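You operate a simulated robot arm through the tools that you are given. There is no shell and no other tool. Be economical: measure what you need, move in short steps, check, and stop when the job is done.

You are at the controls of a simulated two-armed robot. One attempt, no reset.

JOB
Put two of the purple beads from the top of the orange bench on the lower open shelf of the tall cupboard. Stack the pod strip marked "323" from the top of the orange bench on top of the pod strip that says "313". Take the teal pot and put it on the upper right shelf of the white bench. Turn the black knob to 3. Turn the yellow knob to 3. The order is free.

It is judged by the outcome, as a careful person would: the job done as asked, and still so three seconds after it is handed in. It fails if anything else is knocked over, pushed out of place, dropped, spilled or broken.

ROBOT AND FRAMES
Two 7-joint arms with two-finger parallel grippers on one trunk, on a base that drives. Base frame: it is fixed to the floor where the robot stands at the start and does not move with it; the origin is under the middle of the robot, x ahead of it, y to its left, z up. Lengths are in mm, angles in degrees, forces in N, time in s.
The left shoulder is at the start at [30, 119, 935], the right one opposite. With the tool pointing down near the work surface each hand reaches from about 280 to 680 mm from the robot's upright axis, wherever it stands, measured 20 degrees to its own side. Places, roughly: black knob [-3600, -2900, 900]; lower open shelf of the tall cupboard [800, -1500, 1300]; pod strip [750, -1000, 750]; purple bead (2x2x2 cm) [700, -200, 800]; purple bead (2x2x3 cm) [500, -800, 800]; purple bead (3x3x2 cm) [700, -100, 800]; teal pot (5x5x5 cm) [700, -1600, 1300]; upper right shelf of the white bench [-3800, -800, 400]; yellow knob [-3600, -2200, 900]. Payload 3.43 kg a hand.
The TCP of each hand is the grasp point between the finger pads, 30 mm short of the fingertips. In the tool frame z runs along the fingers and y along their closing line. Largest opening 94 mm; finger width 28, thickness 10; the body of the gripper, 50 by 96 mm, starts 55 mm behind the TCP.
Orientation is that of the tool frame in the base frame, as [roll, pitch, yaw] about the fixed x, y, z axes, in that order (R = Rz(yaw) Ry(pitch) Rx(roll)). With the fingers straight down and closing along the base's y, the tool's x points along the base's -x, its y along +y and its z along -z.

CONTROLS
- The arms move only by the tool step_arm. It takes "left_steps", "right_steps" or both (then of equal length, played together; a hand with none holds still); each is a list of rows, each a list of 7 numbers: the shift along the base's x, y, z in mm, then the turn, a rotation vector about the base's x, y, z in degrees, then the finger opening in mm, from 0 to 94. In form: [[x, y, z, wx, wy, wz, claw], ...]. A call has 1 to 10 rows; each row is the pose to reach, as a shift and turn from the pose commanded when the call began. Rows are played at 5 a second. More than 50 mm and 8.6 degrees between two rows, or a gripper value outside its range, and nothing of the call is played. Where a pose cannot be reached the arm comes as near as it can. A force on the tool above 40 N (or 10 N above the force at the start of the call, whichever is more), or a blocked arm, ends the call early, and 0.2 s more pass. The fingers move at their own pace (about 72 mm/s each) and stop on an object; they squeeze with about 23 N. The grip force told is the motor's: it shows also when the fingers shut on nothing. Time passes only in rows, and 0.2 s behind the last, so rows that repeat a pose let the fingers close. The reply holds the time, the measured pose of the TCP, the force on the tool along the base axes, the opening and the grip force, in the units named above and with some noise, with the torque about the TCP (base axes, N m) and any sound that the robot's microphone picked up.
- Cameras (640 x 400 px; columns grow to the right, rows downward): "scene" is now at [44.6, -25, 1639.2]; the picture's right is [-0.32, -0.95, 0.00], its down [-0.73, 0.25, -0.64] and it looks along [0.61, -0.20, -0.77] (base axes); focal length 248 px, centre (320, 200). "left" rides on the left gripper at [76, -14, -102] in its tool frame; the picture's right is [0.18, 0.98, 0.00], its down [-0.75, 0.14, -0.64] and it looks along [-0.63, 0.12, 0.77] (tool axes); focal length 243 px, centre (320, 200). "right" rides on the right gripper at [76, 14, -103] in its tool frame; the picture's right is [-0.18, 0.98, 0.00], its down [-0.75, -0.14, -0.64] and it looks along [-0.63, -0.12, 0.77] (tool axes); focal length 243 px, centre (320, 200). There is no depth. A picture from a camera that has moved, and an enlarged one, comes with that camera's place and axes in the base frame and with its lens.
- camera(camera): a new picture of that camera. It takes no simulated time.
- slide_trunk(by): slides the trunk up (or, below 0, down) by that many mm; the arms and the scene camera ride with it, the base frame stays. It gives what a move gives, with no picture.
- base_move(legs): drives the robot by 1 to 6 legs, each [ahead, turn to the left] in mm and degrees, along the robot's own axes; the way and the turn of a leg run together, so that a leg with both is an arc; at most 1500 mm and 180 degrees a leg. The arms and the cameras ride along, it lands a little off, and it stops where it bumps. It gives what a move gives.
- pan_tilt(pan, tilt): turns the head with the scene camera to pan (to the left, within 143 degrees either way) and tilt (down, from -29 to 69), counted from straight ahead of the robot. It gives what a move gives.
- zoom(camera, box): a new picture of the part [left, top, right, bottom] of that camera's present view, enlarged. It takes no simulated time.
- hand_in(): hands the job in; it is judged then, once.

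Work in short steps. Places have to be worked out from the pictures, the camera data and where the tool is seen: move nearer, look again, correct. Check each grasp and each placing, and mend what went wrong. You have 165 turns and 138 pictures in all, those below and enlarged ones among them. Open the grippers and draw the arms clear of the work before you hand the job in, unless the task says otherwise; then end with one line.

The tools are called after "Emit:" as name(argument=value, ...) on one line, values as JSON. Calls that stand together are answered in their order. step_arm: Moves the arms, as the interface text tells. Its arguments: {"type":"object","properties":{"left_steps":{"type":"array","items":{"type":"array","items":{"type":"number"}}},"right_steps":{"type":"array","items":{"type":"array","items":{"type":"number"}}}},"required":[]} The other tools are called the same way: slide_trunk (by) slides the trunk up or down; base_move (legs) drives the base; pan_tilt (pan, tilt) turns the head that bears the scene camera; camera (camera) takes a picture; zoom (camera, box) takes an enlarged picture of a part of a camera's view; hand_in () hands the job in.

At the start:

```text
time_s: 0.0
left_ee_pos: [477.6, -37.9, 1031.3]
left_tcp_rot: [180.0, 0.0, 180.0]
left_contact_force: [0.4, 0.6, -0.2]
left_wrist_torque: [0.02, -0.02, -0.01]
left_grip_width: 93.9
left_finger_force: 0.0
right_ee_pos: [285.1, -415.7, 1043.6]
right_tcp_rot: [180.0, -0.1, 179.9]
right_contact_force: [-0.3, 0.7, -0.8]
right_wrist_torque: [-0.03, -0.04, -0.01]
right_grip_width: 94.2
right_finger_force: 0.1
trunk travel left (down, up): [-200.0, 210.0]
robot x, y, heading: [1.9, 3.8, 0.0]
head pan, tilt: [-18.6, 50.3]
```

scene: 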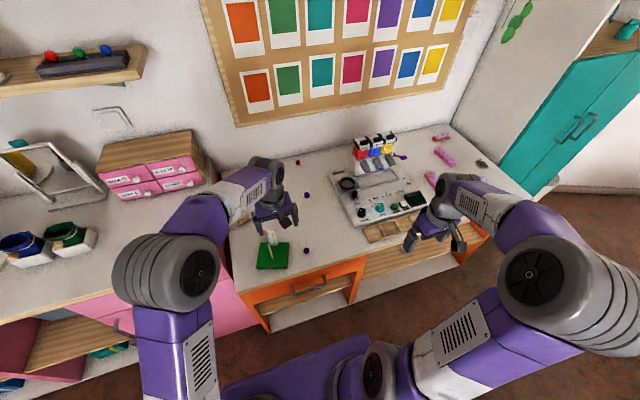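
right: 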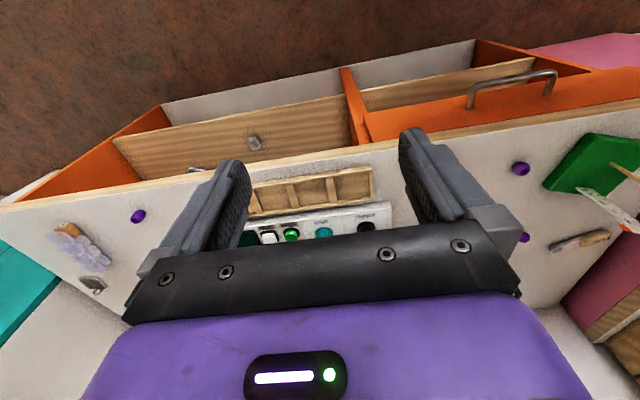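
left: 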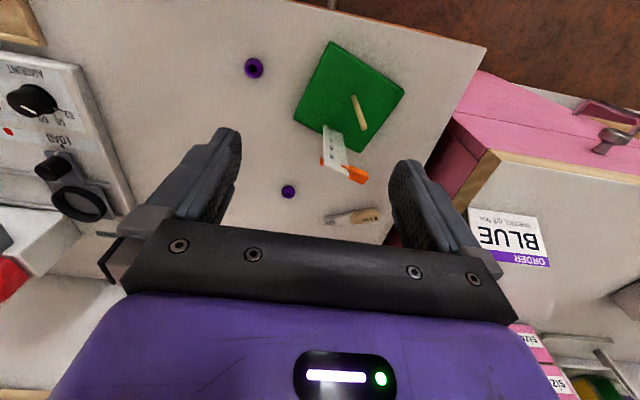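

The bench lies ahead with beads, pod strips (pink) and a machine. I look closer at the bench top and the cupboard.

Emit:
zoom(camera="scene", box=[220, 130, 380, 280])

Emit:
zoom(camera="scene", box=[340, 110, 520, 230])

Emit:
pan_tilt(pan=-60, tilt=25)

Emit:
camera(camera="scene")

```text
2.67 times, centred on (300, 205) of scene
camera zoom: at [44.6, -25.0, 1639.2], right [-0.32, -0.95, 0.0], down [-0.73, 0.25, -0.64], along [0.61, -0.2, -0.77], focal length 663 px, centre (373, 187)
```

zoom: 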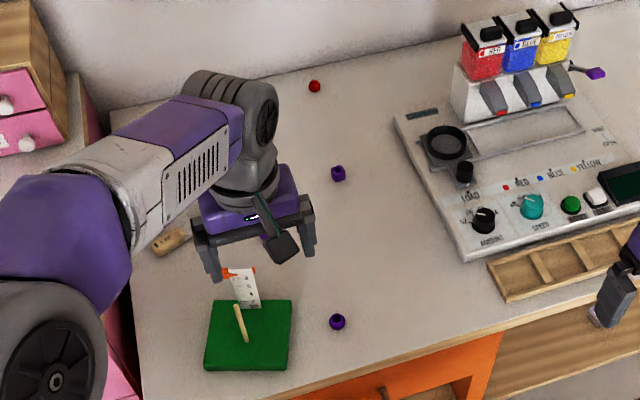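

```text
3.33 times, centred on (430, 170) of scene
camera zoom: at [44.6, -25.0, 1639.2], right [-0.32, -0.95, 0.0], down [-0.73, 0.25, -0.64], along [0.61, -0.2, -0.77], focal length 828 px, centre (-47, 300)
```

zoom: 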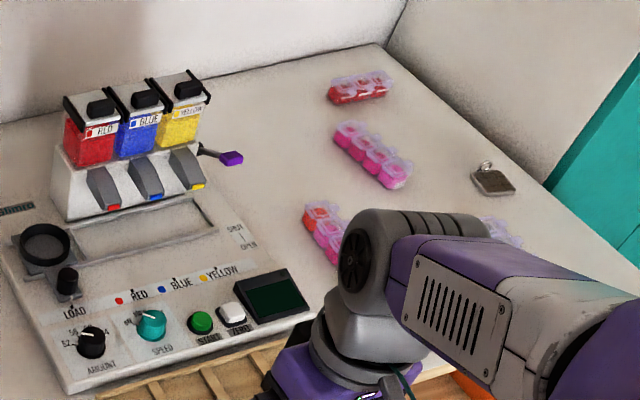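

```text
time_s: 1.1
left_ee_pos: [475.9, -39.3, 1032.2]
left_tcp_rot: [-180.0, 0.0, 180.0]
left_contact_force: [-1.2, 0.2, -0.1]
left_wrist_torque: [0.01, 0.0, 0.01]
left_grip_width: 94.2
left_finger_force: 0.1
right_ee_pos: [285.5, -414.2, 1042.9]
right_tcp_rot: [-180.0, 0.0, 180.0]
right_contact_force: [-0.1, -0.5, 0.2]
right_wrist_torque: [-0.02, -0.02, 0.01]
right_grip_width: 94.0
right_finger_force: 0.0
trunk travel left (down, up): [-200.0, 210.0]
robot x, y, heading: [2.9, 0.2, 0.2]
head pan, tilt: [-60.0, 25.0]
```

```text
132 pictures are left
camera scene: at [18.1, -80.3, 1677.1], right [-0.87, -0.5, 0.0], down [-0.21, 0.37, -0.91], along [0.45, -0.78, -0.42], focal length 248 px, centre (320, 200)
```

scene: 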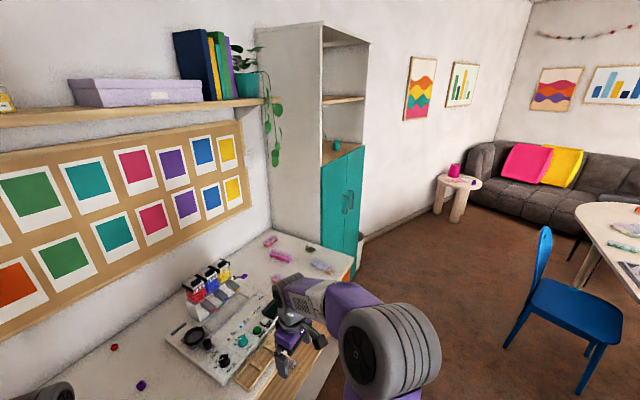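

I look round the room to plan driving: behind to the right, and further.

Emit:
pan_tilt(pan=-140, tilt=20)

Emit:
camera(camera="scene")

Emit:
pan_tilt(pan=140, tilt=20)

Emit:
camera(camera="scene")

Emit:
camera(camera="right")

```text
time_s: 2.6
left_ee_pos: [477.2, -39.1, 1031.2]
left_tcp_rot: [180.0, -0.1, 180.0]
left_contact_force: [-0.8, -0.6, -0.3]
left_wrist_torque: [0.0, -0.01, -0.02]
left_grip_width: 94.0
left_finger_force: 0.1
right_ee_pos: [285.9, -414.8, 1043.4]
right_tcp_rot: [-179.9, 0.0, 180.0]
right_contact_force: [0.0, -0.1, -0.3]
right_wrist_torque: [-0.02, 0.0, 0.0]
right_grip_width: 94.1
right_finger_force: 0.1
trunk travel left (down, up): [-200.0, 210.0]
robot x, y, heading: [-2.2, -2.7, -0.2]
head pan, tilt: [-140.0, 20.0]
```

```text
131 pictures are left
camera scene: at [-99.4, -60.4, 1685.2], right [-0.64, 0.77, 0.0], down [0.26, 0.22, -0.94], along [-0.72, -0.6, -0.34], focal length 248 px, centre (320, 200)
```

scene: 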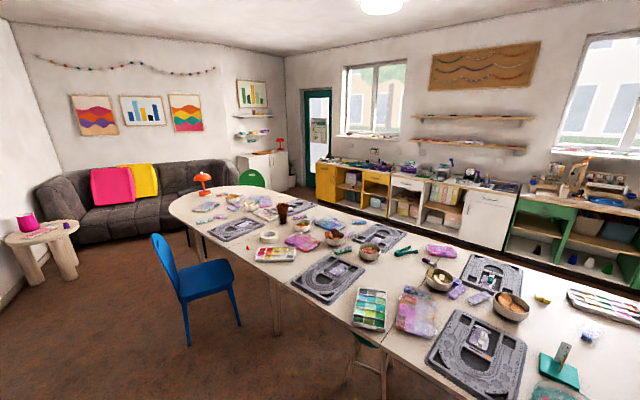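

```text
time_s: 6.5
left_ee_pos: [478.7, -39.0, 1031.3]
left_tcp_rot: [-179.9, 0.0, -179.9]
left_contact_force: [0.3, 0.3, -0.2]
left_wrist_torque: [0.01, 0.01, 0.0]
left_grip_width: 93.9
left_finger_force: 0.1
right_ee_pos: [285.3, -415.4, 1042.6]
right_tcp_rot: [179.9, 0.1, 180.0]
right_contact_force: [-0.1, 0.6, 0.0]
right_wrist_torque: [-0.02, -0.02, 0.01]
right_grip_width: 93.7
right_finger_force: 0.2
trunk travel left (down, up): [-200.0, 210.0]
robot x, y, heading: [-0.6, -0.9, -0.1]
head pan, tilt: [140.0, 20.0]
```

```text
130 pictures are left
camera scene: at [-99.4, 59.4, 1685.2], right [0.64, 0.77, 0.0], down [0.26, -0.22, -0.94], along [-0.72, 0.6, -0.34], focal length 248 px, centre (320, 200)
```

scene: 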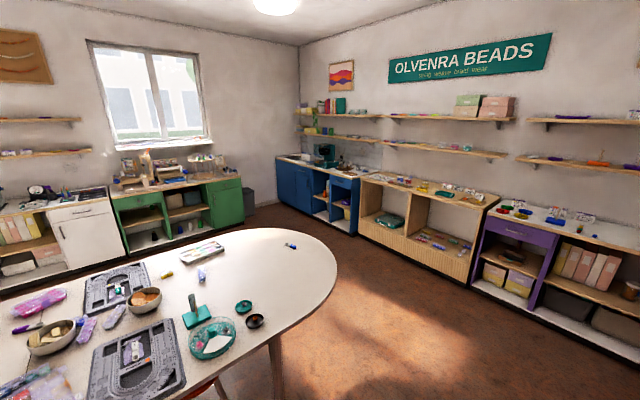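

```text
129 pictures are left
camera right: at [209.1, -402.6, 1145.7], right [0.18, 0.98, 0.0], down [0.75, -0.14, 0.64], along [0.63, -0.12, -0.77], focal length 243 px, centre (320, 200)
```

right: 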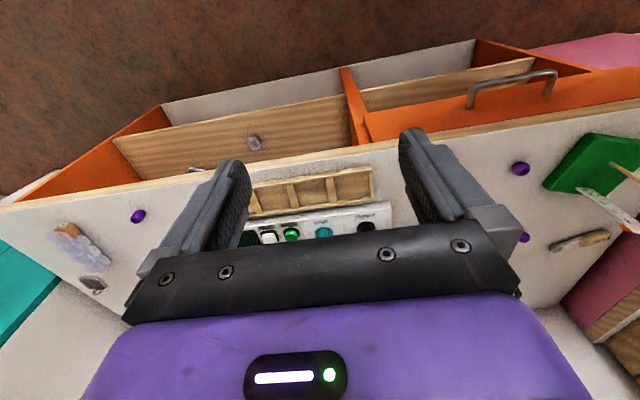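

The table occupies about x −2000…−800, y −2900…1000; I'll go round its +y end later. First bead A, triangulated near (485,−117,800): I move the left hand above it and look.

Emit:
step_arm(left_steps=[[4, -40, -20, 0, 0, 0, 60], [8, -78, -50, 0, 0, 0, 60], [8, -78, -98, 0, 0, 0, 60], [8, -78, -120, 0, 0, 0, 60]])

Emit:
pan_tilt(pan=-10, tilt=55)

Emit:
camera(camera="left")

Emit:
camera(camera="scene")

```text
time_s: 7.5
left_ee_pos: [485.4, -117.8, 909.7]
left_tcp_rot: [179.9, 0.0, -180.0]
left_contact_force: [0.1, -0.1, 0.0]
left_wrist_torque: [-0.01, 0.0, -0.04]
left_grip_width: 59.9
left_finger_force: 0.1
right_ee_pos: [285.7, -414.4, 1042.6]
right_tcp_rot: [-180.0, 0.0, 179.9]
right_contact_force: [-1.1, 0.0, 0.6]
right_wrist_torque: [-0.01, -0.01, -0.01]
right_grip_width: 94.0
right_finger_force: 0.1
trunk travel left (down, up): [-200.0, 210.0]
robot x, y, heading: [-1.9, -1.8, -0.0]
head pan, tilt: [140.0, 20.0]
```

```text
time_s: 9.8
left_ee_pos: [484.5, -117.7, 910.3]
left_tcp_rot: [-180.0, -0.1, -179.9]
left_contact_force: [0.1, 0.6, 0.1]
left_wrist_torque: [0.03, -0.04, -0.01]
left_grip_width: 59.9
left_finger_force: 0.1
right_ee_pos: [285.2, -414.5, 1042.5]
right_tcp_rot: [-179.9, 0.0, -179.9]
right_contact_force: [-0.8, 0.2, -0.1]
right_wrist_torque: [0.01, 0.01, -0.01]
right_grip_width: 94.1
right_finger_force: 0.1
trunk travel left (down, up): [-200.0, 210.0]
robot x, y, heading: [1.3, -0.4, -0.2]
head pan, tilt: [-10.0, 55.0]
```

```text
128 pictures are left
camera left: at [409.3, -131.9, 1012.8], right [-0.18, 0.98, 0.0], down [0.75, 0.14, 0.64], along [0.63, 0.12, -0.77], focal length 243 px, centre (320, 200)
```

left: 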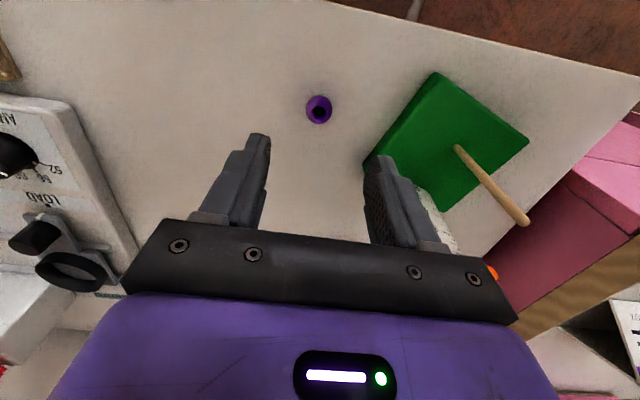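

```text
127 pictures are left
camera scene: at [42.9, -13.0, 1633.1], right [-0.17, -0.98, 0.0], down [-0.81, 0.14, -0.57], along [0.56, -0.1, -0.82], focal length 248 px, centre (320, 200)
```

scene: 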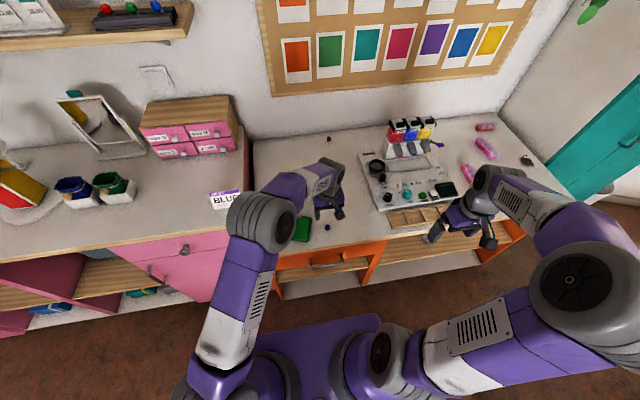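

The bead sits right under the hand (483,−118). I lower to TCP z≈828 and look.

Emit:
step_arm(left_steps=[[-1, 0, -40, 0, 0, 0, 50], [-1, 0, -70, 0, 0, 0, 50], [-1, 0, -82, 0, 0, 0, 50]])

Emit:
camera(camera="left")

```text
time_s: 10.6
left_ee_pos: [484.2, -115.9, 829.8]
left_tcp_rot: [180.0, 0.2, 179.9]
left_contact_force: [-2.8, 1.7, 14.0]
left_wrist_torque: [0.38, 0.22, -0.04]
left_grip_width: 50.5
left_finger_force: 0.3
right_ee_pos: [283.5, -414.9, 1044.3]
right_tcp_rot: [179.9, 0.0, 180.0]
right_contact_force: [-0.5, 1.0, 0.2]
right_wrist_torque: [0.0, -0.03, -0.01]
right_grip_width: 94.1
right_finger_force: 0.1
trunk travel left (down, up): [-200.0, 210.0]
robot x, y, heading: [-2.5, -0.7, 0.1]
head pan, tilt: [-10.0, 55.0]
```

```text
126 pictures are left
camera left: at [407.3, -130.7, 931.5], right [-0.18, 0.98, 0.0], down [0.75, 0.14, 0.64], along [0.63, 0.12, -0.76], focal length 243 px, centre (320, 200)
```

left: 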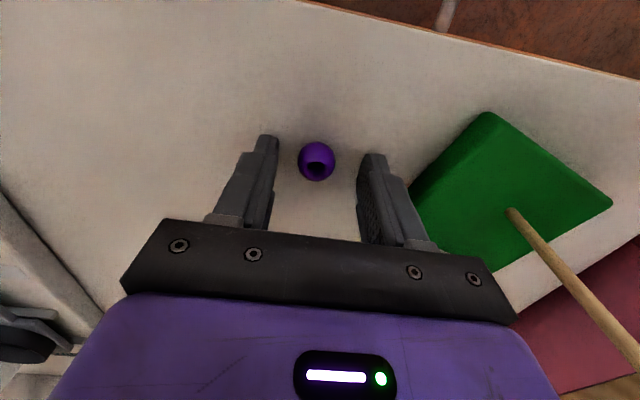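

Contact at tip z≈800 gives the bench top. Bead is between the fingers; I raise 2 mm, shift −4 in x, and close.

Emit:
step_arm(left_steps=[[-4, -2, 3, 0, 0, 0, 50], [-4, -2, 3, 0, 0, 0, 10], [-4, -2, 3, 0, 0, 0, 5], [-4, -2, 3, 0, 0, 0, 5], [-4, -2, 40, 0, 0, 0, 5], [-4, -2, 80, 0, 0, 0, 5]])

Emit:
camera(camera="left")

```text
time_s: 12.0
left_ee_pos: [478.4, -117.4, 909.8]
left_tcp_rot: [179.9, 0.0, 179.9]
left_contact_force: [-0.4, -0.2, 0.2]
left_wrist_torque: [-0.02, 0.0, 0.03]
left_grip_width: 20.5
left_finger_force: 23.1
right_ee_pos: [285.5, -415.4, 1042.0]
right_tcp_rot: [180.0, 0.0, 180.0]
right_contact_force: [0.3, 0.3, 0.1]
right_wrist_torque: [0.03, 0.01, 0.01]
right_grip_width: 94.0
right_finger_force: 0.0
trunk travel left (down, up): [-200.0, 210.0]
robot x, y, heading: [-0.5, -0.6, 0.1]
head pan, tilt: [-10.0, 55.0]
```

```text
125 pictures are left
camera left: at [402.5, -131.2, 1011.6], right [-0.18, 0.98, 0.0], down [0.75, 0.14, 0.64], along [0.63, 0.12, -0.77], focal length 243 px, centre (320, 200)
```

left: 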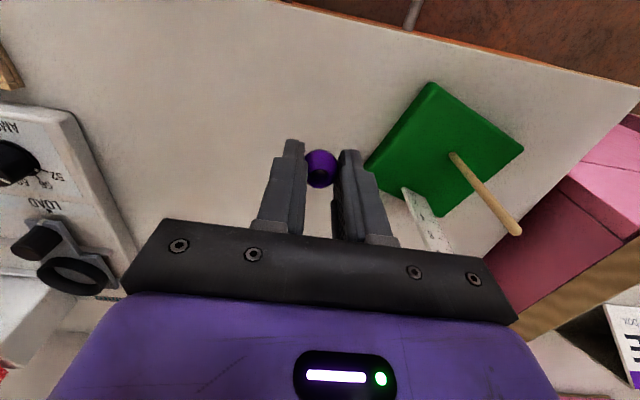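

Bead held (20.5 mm). I lift, then drive to the right along the bench toward the pod strips.

Emit:
step_arm(left_steps=[[-30, 20, 50, 0, 0, 0, 5], [-70, 60, 100, 0, 0, 0, 5], [-110, 100, 140, 0, 0, 0, 5], [-150, 140, 160, 0, 0, 0, 5]])

Emit:
base_move(legs=[[0, -90], [720, 0], [0, 90]])

Emit:
camera(camera="scene")

Emit:
camera(camera="right")

```text
refused: row 1 steps farther than a row can; nothing moved
```

```text
time_s: 23.5
left_ee_pos: [499.7, -813.8, 909.6]
left_tcp_rot: [180.0, 0.0, -178.6]
left_contact_force: [-0.1, -0.3, -0.6]
left_wrist_torque: [0.01, 0.04, 0.01]
left_grip_width: 20.6
left_finger_force: 23.4
right_ee_pos: [313.5, -1116.6, 1043.9]
right_tcp_rot: [179.9, 0.1, -178.6]
right_contact_force: [0.2, -0.8, 0.3]
right_wrist_torque: [0.0, -0.03, 0.03]
right_grip_width: 94.1
right_finger_force: 0.1
trunk travel left (down, up): [-200.0, 210.0]
robot x, y, heading: [18.7, -708.3, 1.6]
head pan, tilt: [-10.0, 55.0]
```

```text
124 pictures are left
camera scene: at [62.3, -721.3, 1633.1], right [-0.15, -0.99, 0.0], down [-0.81, 0.12, -0.57], along [0.57, -0.09, -0.82], focal length 248 px, centre (320, 200)
```

scene: 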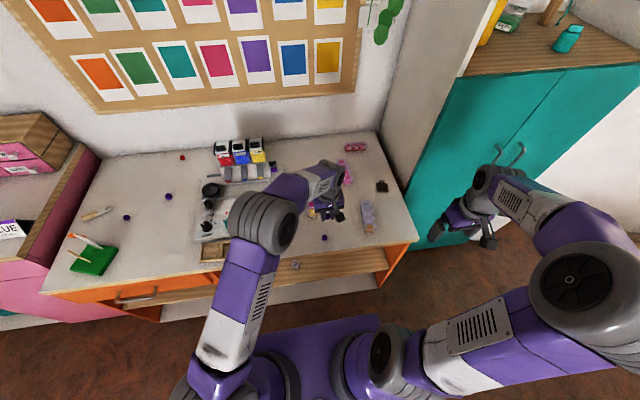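

```text
123 pictures are left
camera right: at [237.6, -1106.8, 1145.7], right [0.16, 0.99, 0.0], down [0.76, -0.12, 0.64], along [0.63, -0.1, -0.77], focal length 243 px, centre (320, 200)
```

right: 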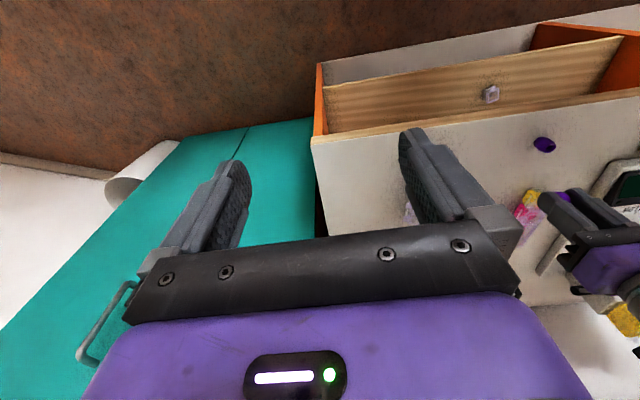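

The first arm call was refused (step too long), but the drive went clean. Now I lift and retract the left hand, then look at the strips.

Emit:
step_arm(left_steps=[[0, 0, 45, 0, 0, 0, 5], [0, 0, 90, 0, 0, 0, 5], [-20, 30, 125, 0, 0, 0, 5], [-45, 65, 145, 0, 0, 0, 5], [-75, 100, 150, 0, 0, 0, 5], [-110, 130, 150, 0, 0, 0, 5], [-150, 150, 150, 0, 0, 0, 5]])

Emit:
zoom(camera="scene", box=[280, 130, 440, 250])

```text
refused: row 3 steps farther than a row can; nothing moved
```

```text
3.33 times, centred on (360, 190) of scene
camera zoom: at [62.3, -721.3, 1633.1], right [-0.15, -0.99, 0.0], down [-0.81, 0.12, -0.57], along [0.57, -0.09, -0.82], focal length 828 px, centre (187, 233)
```

zoom: 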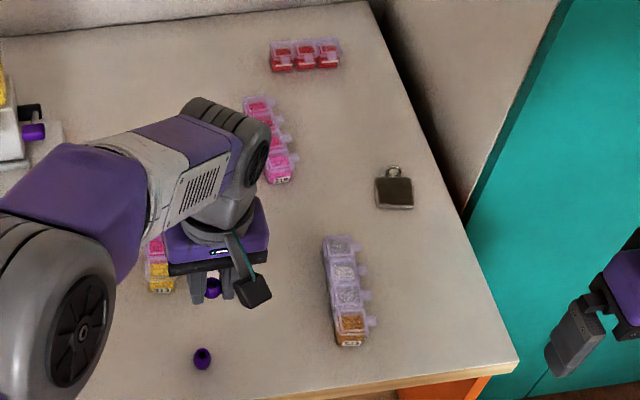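

Row 3 was barely too long; I use smaller steps.

Emit:
step_arm(left_steps=[[0, 0, 45, 0, 0, 0, 5], [0, 0, 90, 0, 0, 0, 5], [-20, 25, 120, 0, 0, 0, 5], [-45, 55, 140, 0, 0, 0, 5], [-75, 85, 150, 0, 0, 0, 5], [-110, 115, 150, 0, 0, 0, 5], [-145, 145, 150, 0, 0, 0, 5]])

Emit:
zoom(camera="scene", box=[280, 130, 440, 250])

```text
time_s: 25.1
left_ee_pos: [355.3, -670.2, 1059.2]
left_tcp_rot: [-180.0, 0.0, -178.5]
left_contact_force: [-0.3, 0.0, 0.5]
left_wrist_torque: [0.03, 0.01, -0.01]
left_grip_width: 20.6
left_finger_force: 22.8
right_ee_pos: [312.8, -1116.5, 1043.0]
right_tcp_rot: [179.9, 0.0, -178.6]
right_contact_force: [0.0, 0.0, -0.1]
right_wrist_torque: [-0.03, 0.01, -0.01]
right_grip_width: 93.9
right_finger_force: 0.0
trunk travel left (down, up): [-200.0, 210.0]
robot x, y, heading: [18.5, -714.0, 1.5]
head pan, tilt: [-10.0, 55.0]
```

```text
3.33 times, centred on (360, 190) of scene
camera zoom: at [61.0, -720.3, 1633.2], right [-0.15, -0.99, 0.0], down [-0.81, 0.12, -0.57], along [0.57, -0.09, -0.82], focal length 828 px, centre (187, 233)
```

zoom: 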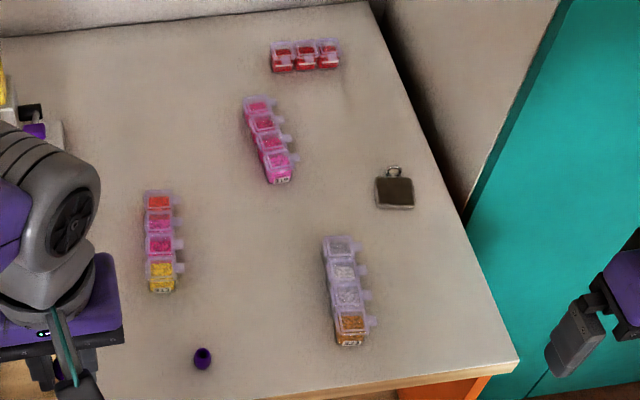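

Four strips with labels at the near ends. I zoom in on each label.

Emit:
zoom(camera="scene", box=[310, 172, 334, 208])

Emit:
zoom(camera="scene", box=[335, 150, 360, 188])

Emit:
zoom(camera="scene", box=[352, 195, 382, 240])

Emit:
zoom(camera="scene", box=[340, 136, 370, 156])

```text
11.11 times, centred on (322, 190) of scene
camera zoom: at [61.0, -720.3, 1633.2], right [-0.15, -0.99, 0.0], down [-0.81, 0.12, -0.57], along [0.57, -0.09, -0.82], focal length 2762 px, centre (298, 311)
```

zoom: 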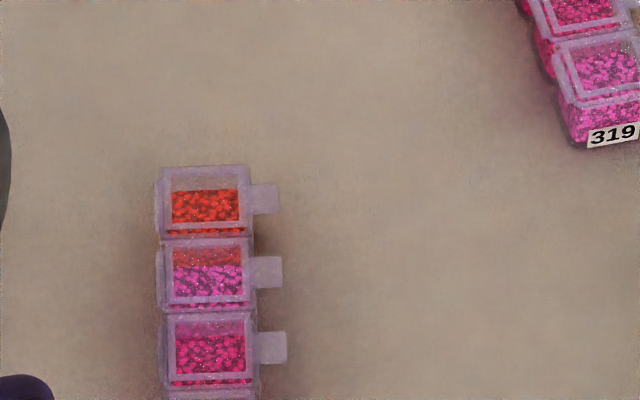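

```text
10.53 times, centred on (348, 169) of scene
camera zoom: at [61.0, -720.3, 1633.2], right [-0.15, -0.99, 0.0], down [-0.81, 0.12, -0.57], along [0.57, -0.09, -0.82], focal length 2616 px, centre (30, 526)
```

zoom: 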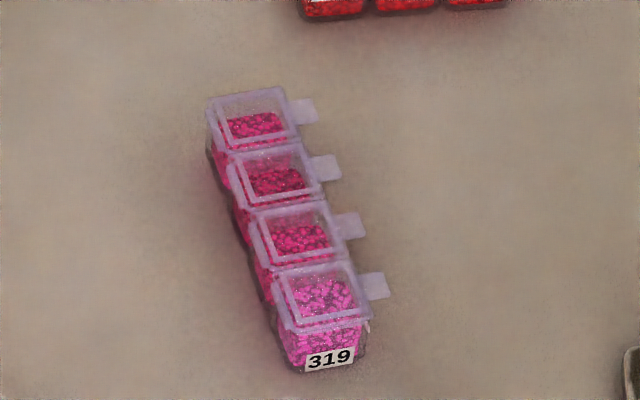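

```text
8.89 times, centred on (367, 218) of scene
camera zoom: at [61.0, -720.3, 1633.2], right [-0.15, -0.99, 0.0], down [-0.81, 0.12, -0.57], along [0.57, -0.09, -0.82], focal length 2209 px, centre (-98, 44)
```

zoom: 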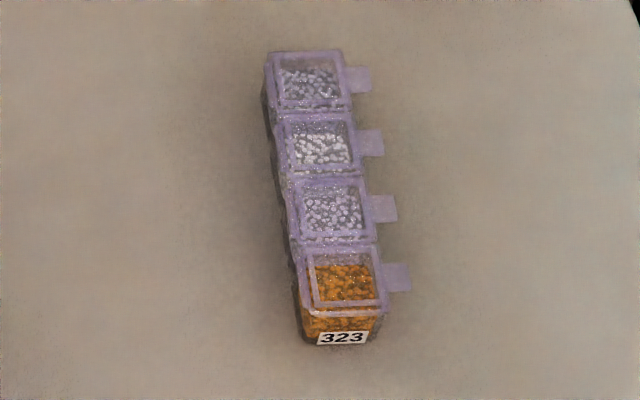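

```text
16.00 times, centred on (355, 146) of scene
camera zoom: at [61.0, -720.3, 1633.2], right [-0.15, -0.99, 0.0], down [-0.81, 0.12, -0.57], along [0.57, -0.09, -0.82], focal length 3976 px, centre (-240, 1064)
```

zoom: 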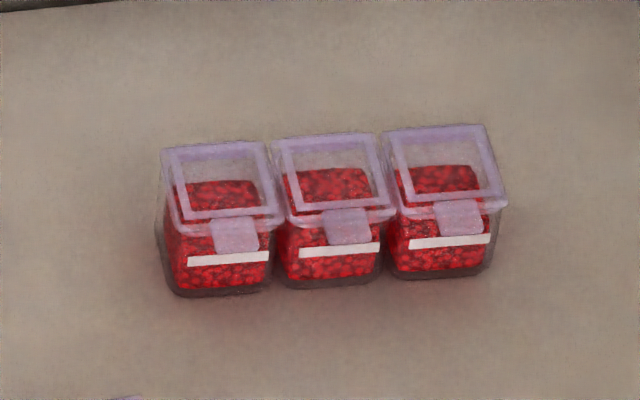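

Emit:
zoom(camera="scene", box=[308, 180, 340, 212])

```text
12.50 times, centred on (324, 196) of scene
camera zoom: at [61.0, -720.3, 1633.2], right [-0.15, -0.99, 0.0], down [-0.81, 0.12, -0.57], along [0.57, -0.09, -0.82], focal length 3107 px, centre (270, 250)
```

zoom: 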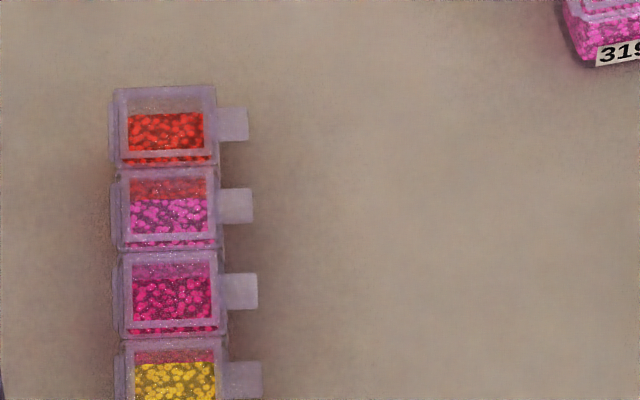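

Emit:
zoom(camera="scene", box=[308, 196, 340, 228])

```text
12.50 times, centred on (324, 212) of scene
camera zoom: at [61.0, -720.3, 1633.2], right [-0.15, -0.99, 0.0], down [-0.81, 0.12, -0.57], along [0.57, -0.09, -0.82], focal length 3107 px, centre (270, 50)
```

zoom: 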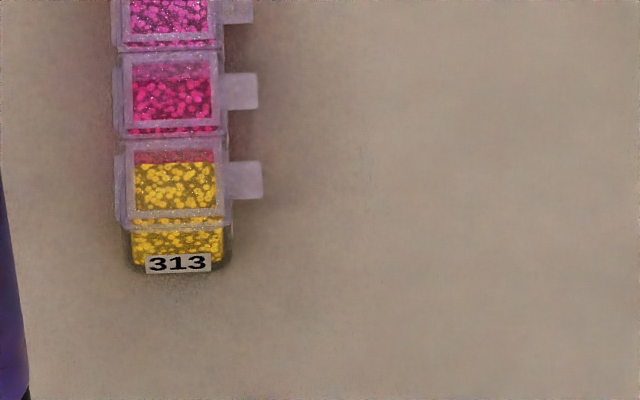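

313 is the left strip (lid centre ≈(621,−771), axis yaw ≈−7°); 323 is the right near one (centre ≈(522,−970), yaw ≈−7.6°), height ≈28 mm. I move the right hand above 323, left hand aside.

Emit:
step_arm(right_steps=[[35, 24, -19, 0, 0, -2, 90], [70, 49, -38, 0, 0, -4, 90], [105, 73, -57, 0, 0, -6, 90], [139, 98, -76, 0, 0, -8, 90], [174, 122, -95, 0, 0, -8.6, 90], [209, 146, -113, 0, 0, -8.6, 90]], left_steps=[[0, 20, 0, 0, 0, 0, 5], [0, 40, 0, 0, 0, 0, 5], [0, 60, 0, 0, 0, 0, 5], [0, 80, 0, 0, 0, 0, 5], [0, 100, 0, 0, 0, 0, 5], [0, 110, 0, 0, 0, 0, 5]])

Emit:
camera(camera="right")

```text
time_s: 26.5
left_ee_pos: [356.6, -559.8, 1060.1]
left_tcp_rot: [180.0, 0.0, -178.7]
left_contact_force: [-0.3, -0.3, 0.0]
left_wrist_torque: [-0.03, 0.02, 0.02]
left_grip_width: 20.7
left_finger_force: 23.2
right_ee_pos: [527.6, -971.6, 929.2]
right_tcp_rot: [180.0, 0.0, 172.7]
right_contact_force: [-0.6, -0.7, -0.2]
right_wrist_torque: [-0.02, 0.0, 0.0]
right_grip_width: 90.0
right_finger_force: 0.0
trunk travel left (down, up): [-200.0, 210.0]
robot x, y, heading: [17.5, -708.8, 1.4]
head pan, tilt: [-10.0, 55.0]
```

```text
114 pictures are left
camera right: at [452.6, -950.5, 1032.4], right [0.31, 0.95, 0.0], down [0.73, -0.24, 0.64], along [0.61, -0.2, -0.77], focal length 243 px, centre (320, 200)
```

right: 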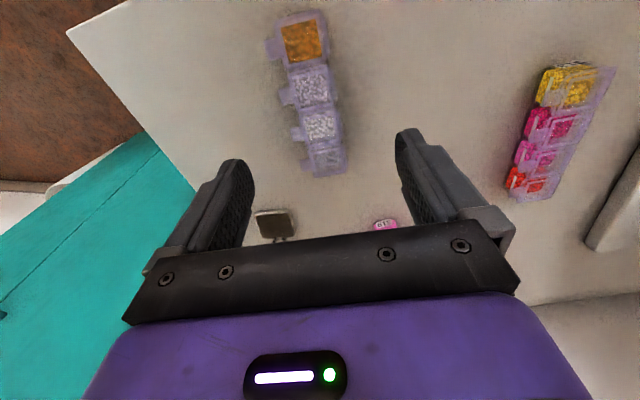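

Strip 323 centre ≈(519,−973), aligned with the fingers. I descend to TCP z≈836 and close.

Emit:
step_arm(right_steps=[[-9, -5, -40, 0, 0, -1, 80], [-9, -5, -75, 0, 0, -1, 75], [-9, -5, -92, 0, 0, -1, 75], [-9, -5, -92, 0, 0, -1, 40], [-9, -5, -92, 0, 0, -1, 20], [-9, -5, -92, 0, 0, -1, 20]])

Emit:
camera(camera="right")

```text
time_s: 27.9
left_ee_pos: [357.0, -559.0, 1059.7]
left_tcp_rot: [179.9, 0.0, -178.5]
left_contact_force: [-0.1, 0.3, -0.1]
left_wrist_torque: [0.02, -0.01, 0.0]
left_grip_width: 20.5
left_finger_force: 22.6
right_ee_pos: [514.3, -976.4, 839.4]
right_tcp_rot: [180.0, 0.0, 171.7]
right_contact_force: [0.4, -1.5, -0.4]
right_wrist_torque: [0.02, 0.03, 0.01]
right_grip_width: 43.4
right_finger_force: 22.8
trunk travel left (down, up): [-200.0, 210.0]
robot x, y, heading: [19.0, -713.2, 1.2]
head pan, tilt: [-10.0, 55.0]
```

```text
113 pictures are left
camera right: at [441.2, -953.5, 942.0], right [0.32, 0.95, 0.0], down [0.73, -0.25, 0.64], along [0.61, -0.21, -0.77], focal length 243 px, centre (320, 200)
```

right: 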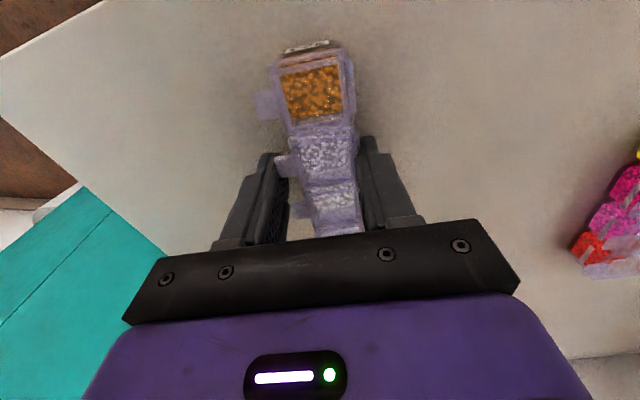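

Gripped (43.4 mm on the tabs). I lift and carry it above 313.

Emit:
step_arm(right_steps=[[0, 0, 40, 0, 0, 0, 20], [0, 0, 80, 0, 0, 0, 20], [20, 40, 90, 0, 0, 0, 20], [41, 82, 90, 0, 0, 0, 20], [62, 124, 90, 0, 0, 0, 20], [84, 165, 90, 0, 0, 0, 20], [104, 200, 90, 0, 0, 0, 20]])

Emit:
camera(camera="right")

Emit:
zoom(camera="scene", box=[280, 130, 440, 250])

```text
time_s: 29.5
left_ee_pos: [355.6, -560.0, 1061.2]
left_tcp_rot: [180.0, 0.0, -178.6]
left_contact_force: [-0.3, -0.6, -1.0]
left_wrist_torque: [-0.02, 0.03, 0.01]
left_grip_width: 20.5
left_finger_force: 22.8
right_ee_pos: [615.7, -773.9, 929.0]
right_tcp_rot: [-179.9, 0.1, 171.7]
right_contact_force: [0.6, 0.1, -0.5]
right_wrist_torque: [-0.04, 0.0, -0.02]
right_grip_width: 43.3
right_finger_force: 23.6
trunk travel left (down, up): [-200.0, 210.0]
robot x, y, heading: [20.0, -711.7, 1.6]
head pan, tilt: [-10.0, 55.0]
```

```text
112 pictures are left
camera right: at [542.7, -751.2, 1032.2], right [0.32, 0.95, 0.0], down [0.73, -0.25, 0.64], along [0.61, -0.21, -0.77], focal length 243 px, centre (320, 200)
```

right: 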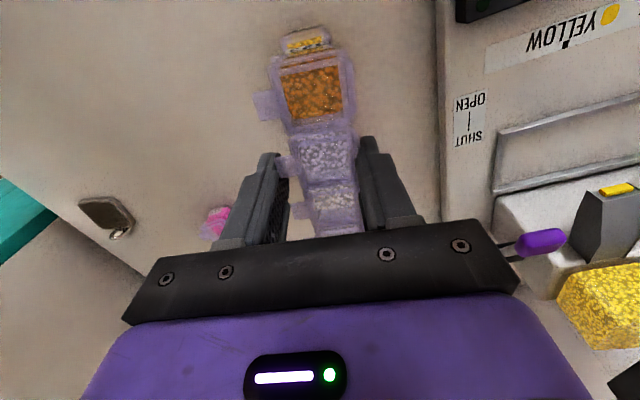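

```text
3.33 times, centred on (360, 190) of scene
camera zoom: at [62.8, -720.5, 1633.1], right [-0.15, -0.99, 0.0], down [-0.81, 0.12, -0.57], along [0.57, -0.09, -0.82], focal length 828 px, centre (187, 233)
```

zoom: 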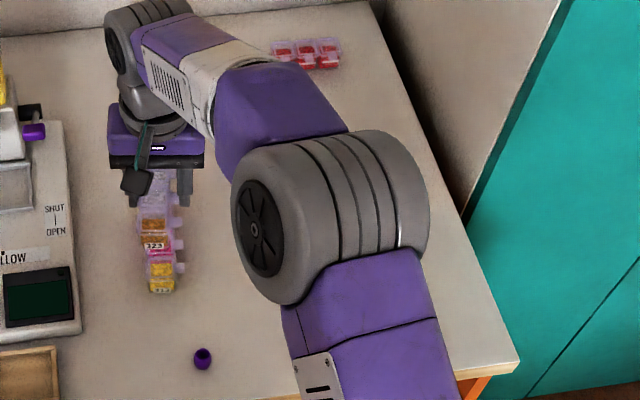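

The strip is above 313. I zoom both views to compare alignment of the near ends.

Emit:
zoom(camera="right", box=[240, 10, 400, 110])

Emit:
zoom(camera="scene", box=[305, 170, 345, 210])

```text
4.00 times, centred on (320, 60) of right
camera zoom: at [542.7, -751.2, 1032.2], right [0.32, 0.95, 0.0], down [0.73, -0.25, 0.64], along [0.61, -0.21, -0.77], focal length 970 px, centre (320, 760)
```

zoom: 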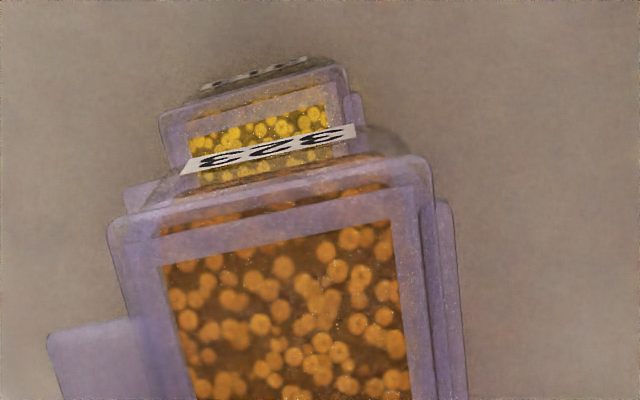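

```text
10.00 times, centred on (325, 190) of scene
camera zoom: at [62.8, -720.5, 1633.1], right [-0.15, -0.99, 0.0], down [-0.81, 0.12, -0.57], along [0.57, -0.09, -0.82], focal length 2485 px, centre (270, 300)
```

zoom: 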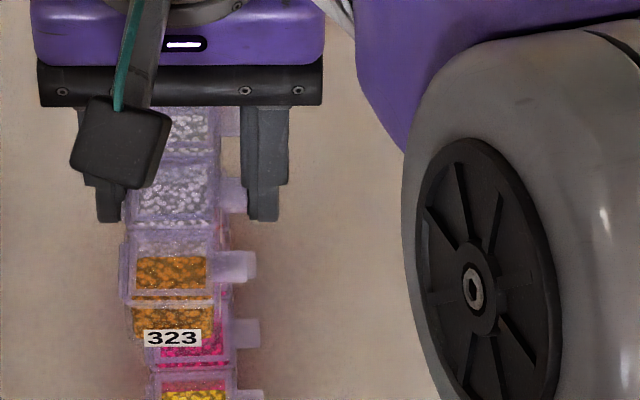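

Held near edge ≈(561,−760), 313's ≈(557,−767): shift (−4,−6). I apply it and lower to just above.

Emit:
step_arm(right_steps=[[-4, -6, 0, 0, 0, 0, 20], [-4, -6, -30, 0, 0, 0, 20], [-4, -6, -50, 0, 0, 0, 20], [-4, -6, -50, 0, 0, 0, 20]])

Emit:
zoom(camera="right", box=[240, 10, 400, 110])

Emit:
zoom(camera="scene", box=[305, 180, 345, 220])

```text
time_s: 30.5
left_ee_pos: [356.4, -561.3, 1060.9]
left_tcp_rot: [180.0, 0.0, -178.6]
left_contact_force: [0.3, 0.1, 0.3]
left_wrist_torque: [0.02, -0.03, 0.02]
left_grip_width: 20.9
left_finger_force: 22.5
right_ee_pos: [614.1, -781.1, 876.7]
right_tcp_rot: [179.9, 0.0, 171.7]
right_contact_force: [-0.1, 0.1, -0.6]
right_wrist_torque: [-0.01, 0.03, 0.01]
right_grip_width: 43.6
right_finger_force: 22.7
trunk travel left (down, up): [-200.0, 210.0]
robot x, y, heading: [20.2, -707.6, 1.5]
head pan, tilt: [-10.0, 55.0]
```

```text
4.00 times, centred on (320, 60) of right
camera zoom: at [539.5, -759.0, 981.2], right [0.32, 0.95, 0.0], down [0.73, -0.25, 0.64], along [0.61, -0.21, -0.77], focal length 970 px, centre (320, 760)
```

zoom: 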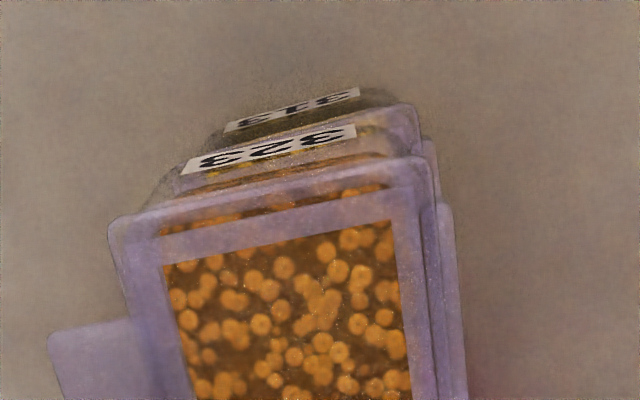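

```text
10.00 times, centred on (325, 200) of scene
camera zoom: at [62.2, -721.5, 1633.1], right [-0.15, -0.99, 0.0], down [-0.81, 0.12, -0.57], along [0.57, -0.09, -0.82], focal length 2485 px, centre (270, 200)
```

zoom: 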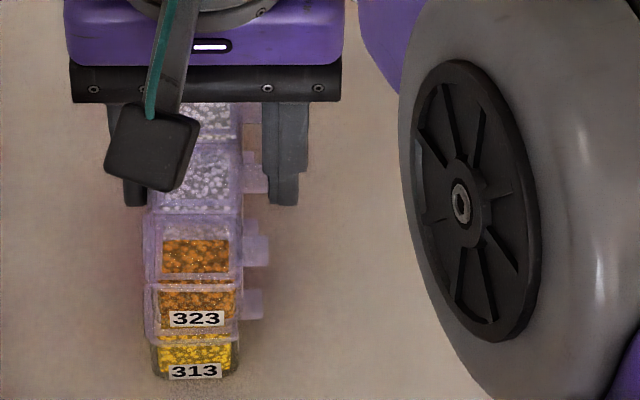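

Well aligned (within ~2 mm). I lower gently until contact.

Emit:
step_arm(right_steps=[[0, 1, -4, 0, 0, 0, 20], [0, 1, -6, 0, 0, 0, 20], [0, 1, -8, 0, 0, 0, 20]])

```text
time_s: 31.3
left_ee_pos: [355.9, -560.2, 1059.4]
left_tcp_rot: [-180.0, -0.1, -178.6]
left_contact_force: [-0.2, 0.6, 0.4]
left_wrist_torque: [-0.01, -0.03, -0.01]
left_grip_width: 21.0
left_finger_force: 22.9
right_ee_pos: [613.7, -780.4, 869.8]
right_tcp_rot: [-180.0, 0.0, 171.8]
right_contact_force: [-0.6, -0.7, -0.4]
right_wrist_torque: [0.07, -0.03, -0.03]
right_grip_width: 43.5
right_finger_force: 22.8
trunk travel left (down, up): [-200.0, 210.0]
robot x, y, heading: [20.0, -709.8, 1.4]
head pan, tilt: [-10.0, 55.0]
```

No contact yet; I go on down in 2 mm steps.

Emit:
step_arm(right_steps=[[0, 0, -2, 0, 0, 0, 20], [0, 0, -3.5, 0, 0, 0, 20], [0, 0, -3.5, 0, 0, 0, 20]])

```text
time_s: 32.1
left_ee_pos: [354.7, -561.0, 1060.5]
left_tcp_rot: [180.0, 0.1, -178.6]
left_contact_force: [0.4, 0.4, 0.7]
left_wrist_torque: [-0.01, -0.01, -0.05]
left_grip_width: 20.8
left_finger_force: 23.0
right_ee_pos: [613.8, -781.0, 870.7]
right_tcp_rot: [180.0, 0.3, 171.7]
right_contact_force: [-0.9, -2.7, 20.7]
right_wrist_torque: [0.13, 0.28, 0.07]
right_grip_width: 43.2
right_finger_force: 22.9
trunk travel left (down, up): [-200.0, 210.0]
robot x, y, heading: [16.1, -710.6, 1.6]
head pan, tilt: [-10.0, 55.0]
```

Contact at 20 N. I ease 2 mm up, open, and lift straight.

Emit:
step_arm(right_steps=[[0, 0, 2, 0, 0, 0, 20], [0, 0, 2, 0, 0, 0, 50], [0, 0, 2, 0, 0, 0, 66], [0, 0, 2, 0, 0, 0, 66], [0, 0, 30, 0, 0, 0, 66], [0, 0, 70, 0, 0, 0, 66]])

Emit:
camera(camera="right")

Emit:
zoom(camera="scene", box=[300, 170, 360, 220])

```text
time_s: 33.5
left_ee_pos: [356.7, -560.2, 1060.4]
left_tcp_rot: [-180.0, 0.1, -178.7]
left_contact_force: [0.4, 0.9, -0.3]
left_wrist_torque: [0.01, 0.02, -0.01]
left_grip_width: 21.0
left_finger_force: 22.8
right_ee_pos: [614.3, -781.1, 935.4]
right_tcp_rot: [180.0, 0.0, 171.8]
right_contact_force: [0.3, 1.3, -0.9]
right_wrist_torque: [0.02, 0.0, 0.01]
right_grip_width: 66.0
right_finger_force: 0.0
trunk travel left (down, up): [-200.0, 210.0]
robot x, y, heading: [18.8, -708.4, 1.4]
head pan, tilt: [-10.0, 55.0]
```

```text
106 pictures are left
camera right: at [541.7, -758.3, 1038.6], right [0.32, 0.95, 0.0], down [0.73, -0.25, 0.64], along [0.61, -0.21, -0.77], focal length 243 px, centre (320, 200)
```

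right: 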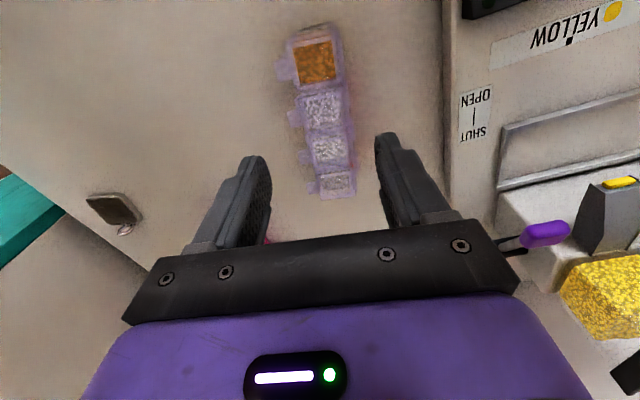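

```text
8.00 times, centred on (330, 195) of scene
camera zoom: at [61.7, -721.5, 1633.2], right [-0.15, -0.99, 0.0], down [-0.81, 0.12, -0.57], along [0.57, -0.09, -0.82], focal length 1988 px, centre (240, 240)
```

zoom: 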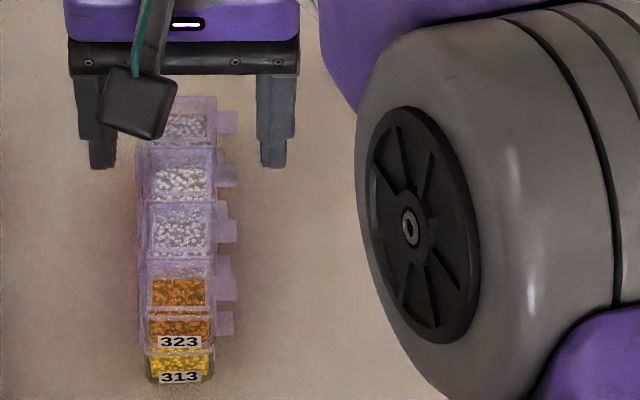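

Stack is neat. Next bead D near (462,−797): I bring the right hand above it.

Emit:
step_arm(right_steps=[[-45, -4, 0, 0, 0, 2, 66], [-90, -8, 0, 0, 0, 4, 66], [-130, -12, -5, 0, 0, 6, 60], [-152, -16, -15, 0, 0, 7, 55]])

Emit:
camera(camera="right")

```text
time_s: 34.5
left_ee_pos: [356.2, -560.5, 1060.9]
left_tcp_rot: [179.9, 0.1, -178.7]
left_contact_force: [0.0, 0.7, -0.2]
left_wrist_torque: [-0.01, 0.04, 0.02]
left_grip_width: 20.9
left_finger_force: 22.8
right_ee_pos: [464.3, -797.4, 922.6]
right_tcp_rot: [-180.0, 0.1, 178.8]
right_contact_force: [-0.1, -0.5, -0.5]
right_wrist_torque: [-0.03, 0.04, 0.03]
right_grip_width: 55.0
right_finger_force: 0.1
trunk travel left (down, up): [-200.0, 210.0]
robot x, y, heading: [17.8, -709.4, 1.5]
head pan, tilt: [-10.0, 55.0]
```

```text
104 pictures are left
camera right: at [388.0, -783.0, 1025.4], right [0.2, 0.98, 0.0], down [0.75, -0.16, 0.64], along [0.63, -0.13, -0.77], focal length 243 px, centre (320, 200)
```

right: 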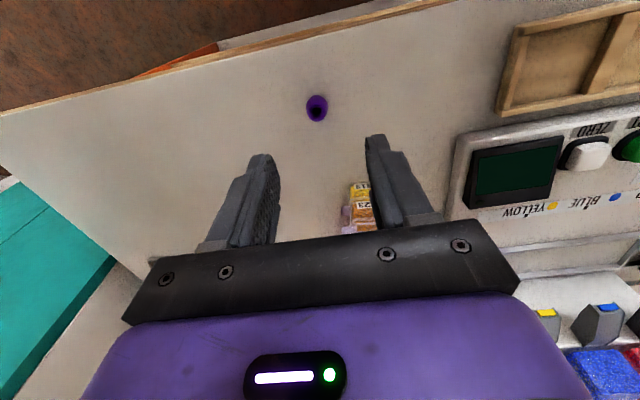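

Bead D at ≈(461,−800). I descend and grip.

Emit:
step_arm(right_steps=[[-3, -3, -40, 0, 0, 0, 50], [-3, -3, -75, 0, 0, 0, 50], [-3, -3, -88, 0, 0, 0, 50], [-3, -3, -88, 0, 0, 0, 10], [-3, -3, -88, 0, 0, 0, 5], [-3, -3, -88, 0, 0, 0, 5], [-3, -3, -48, 0, 0, 0, 5], [-3, -3, 0, 0, 0, 0, 5]])

Emit:
camera(camera="right")

```text
time_s: 36.3
left_ee_pos: [354.9, -560.4, 1062.3]
left_tcp_rot: [179.9, 0.0, -178.6]
left_contact_force: [-0.2, 0.2, -0.6]
left_wrist_torque: [0.0, 0.01, 0.01]
left_grip_width: 20.7
left_finger_force: 22.9
right_ee_pos: [458.0, -799.0, 924.1]
right_tcp_rot: [-180.0, 0.1, 178.9]
right_contact_force: [-0.8, -0.6, 0.4]
right_wrist_torque: [0.01, -0.01, 0.02]
right_grip_width: 9.3
right_finger_force: 22.9
trunk travel left (down, up): [-200.0, 210.0]
robot x, y, heading: [17.0, -711.5, 1.4]
head pan, tilt: [-10.0, 55.0]
```

```text
103 pictures are left
camera right: at [382.8, -785.3, 1026.0], right [0.2, 0.98, 0.0], down [0.75, -0.16, 0.64], along [0.63, -0.13, -0.77], focal length 243 px, centre (320, 200)
```

right: 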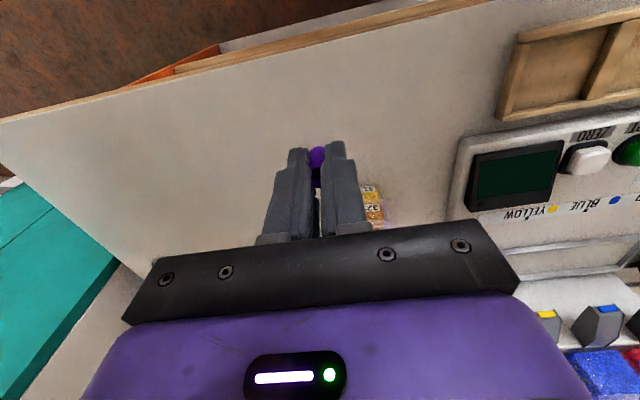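

The grip is only 9.3 mm wide — I check how the bead sits.

Emit:
zoom(camera="right", box=[260, 120, 380, 200])

```text
5.00 times, centred on (320, 160) of right
camera zoom: at [382.8, -785.3, 1026.0], right [0.2, 0.98, 0.0], down [0.75, -0.16, 0.64], along [0.63, -0.13, -0.77], focal length 1213 px, centre (320, 400)
```

zoom: 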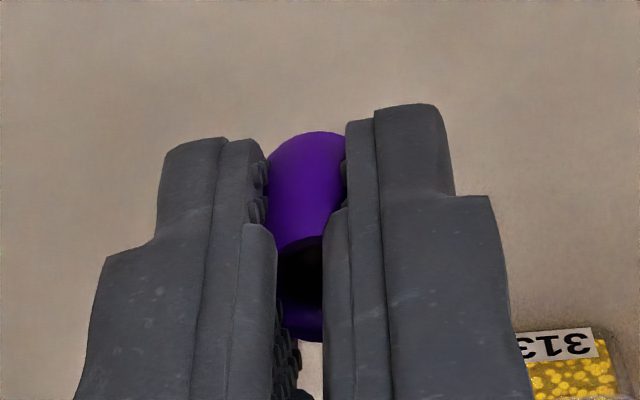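

I take a side look from the scene camera.

Emit:
zoom(camera="scene", box=[290, 200, 360, 250])

```text
8.00 times, centred on (325, 225) of scene
camera zoom: at [61.4, -721.6, 1633.2], right [-0.15, -0.99, 0.0], down [-0.81, 0.12, -0.57], along [0.57, -0.09, -0.82], focal length 1988 px, centre (280, 0)
```

zoom: 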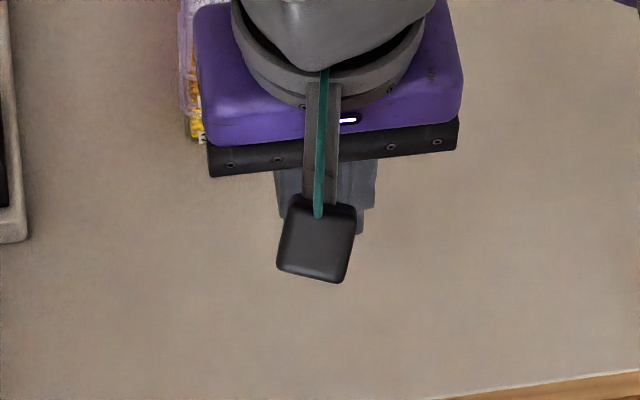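

I'd rather re-grip: set it down, open, and look at how it lies.

Emit:
step_arm(right_steps=[[0, 0, -45, 0, 0, 0, 5], [0, 0, -80, 0, 0, 0, 5], [0, 0, -87.5, 0, 0, 0, 5], [0, 0, -87.5, 0, 0, 0, 20], [0, 0, -87.5, 0, 0, 0, 50], [0, 0, -87.5, 0, 0, 0, 50]])

Emit:
zoom(camera="right", box=[240, 100, 400, 200])

```text
time_s: 37.7
left_ee_pos: [355.8, -560.3, 1060.9]
left_tcp_rot: [180.0, 0.0, -178.7]
left_contact_force: [0.2, -0.8, -0.2]
left_wrist_torque: [0.07, -0.05, 0.0]
left_grip_width: 21.0
left_finger_force: 22.9
right_ee_pos: [459.4, -799.3, 834.2]
right_tcp_rot: [-180.0, 0.0, 178.8]
right_contact_force: [-1.5, -0.2, 0.3]
right_wrist_torque: [0.01, 0.02, 0.01]
right_grip_width: 50.1
right_finger_force: 0.0
trunk travel left (down, up): [-200.0, 210.0]
robot x, y, heading: [21.0, -711.7, 1.3]
head pan, tilt: [-10.0, 55.0]
```

```text
4.00 times, centred on (320, 150) of right
camera zoom: at [383.6, -785.8, 937.2], right [0.2, 0.98, 0.0], down [0.75, -0.16, 0.64], along [0.63, -0.13, -0.77], focal length 970 px, centre (320, 400)
```

zoom: 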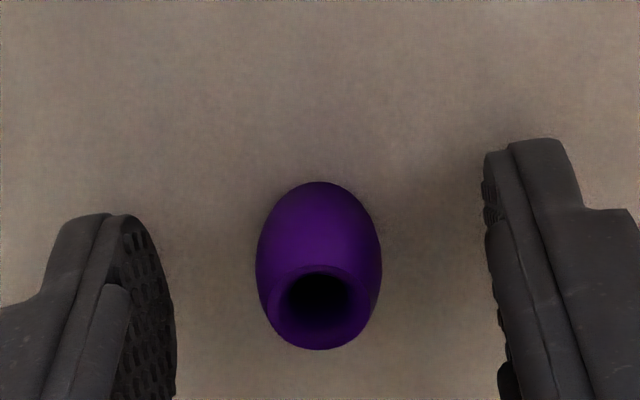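

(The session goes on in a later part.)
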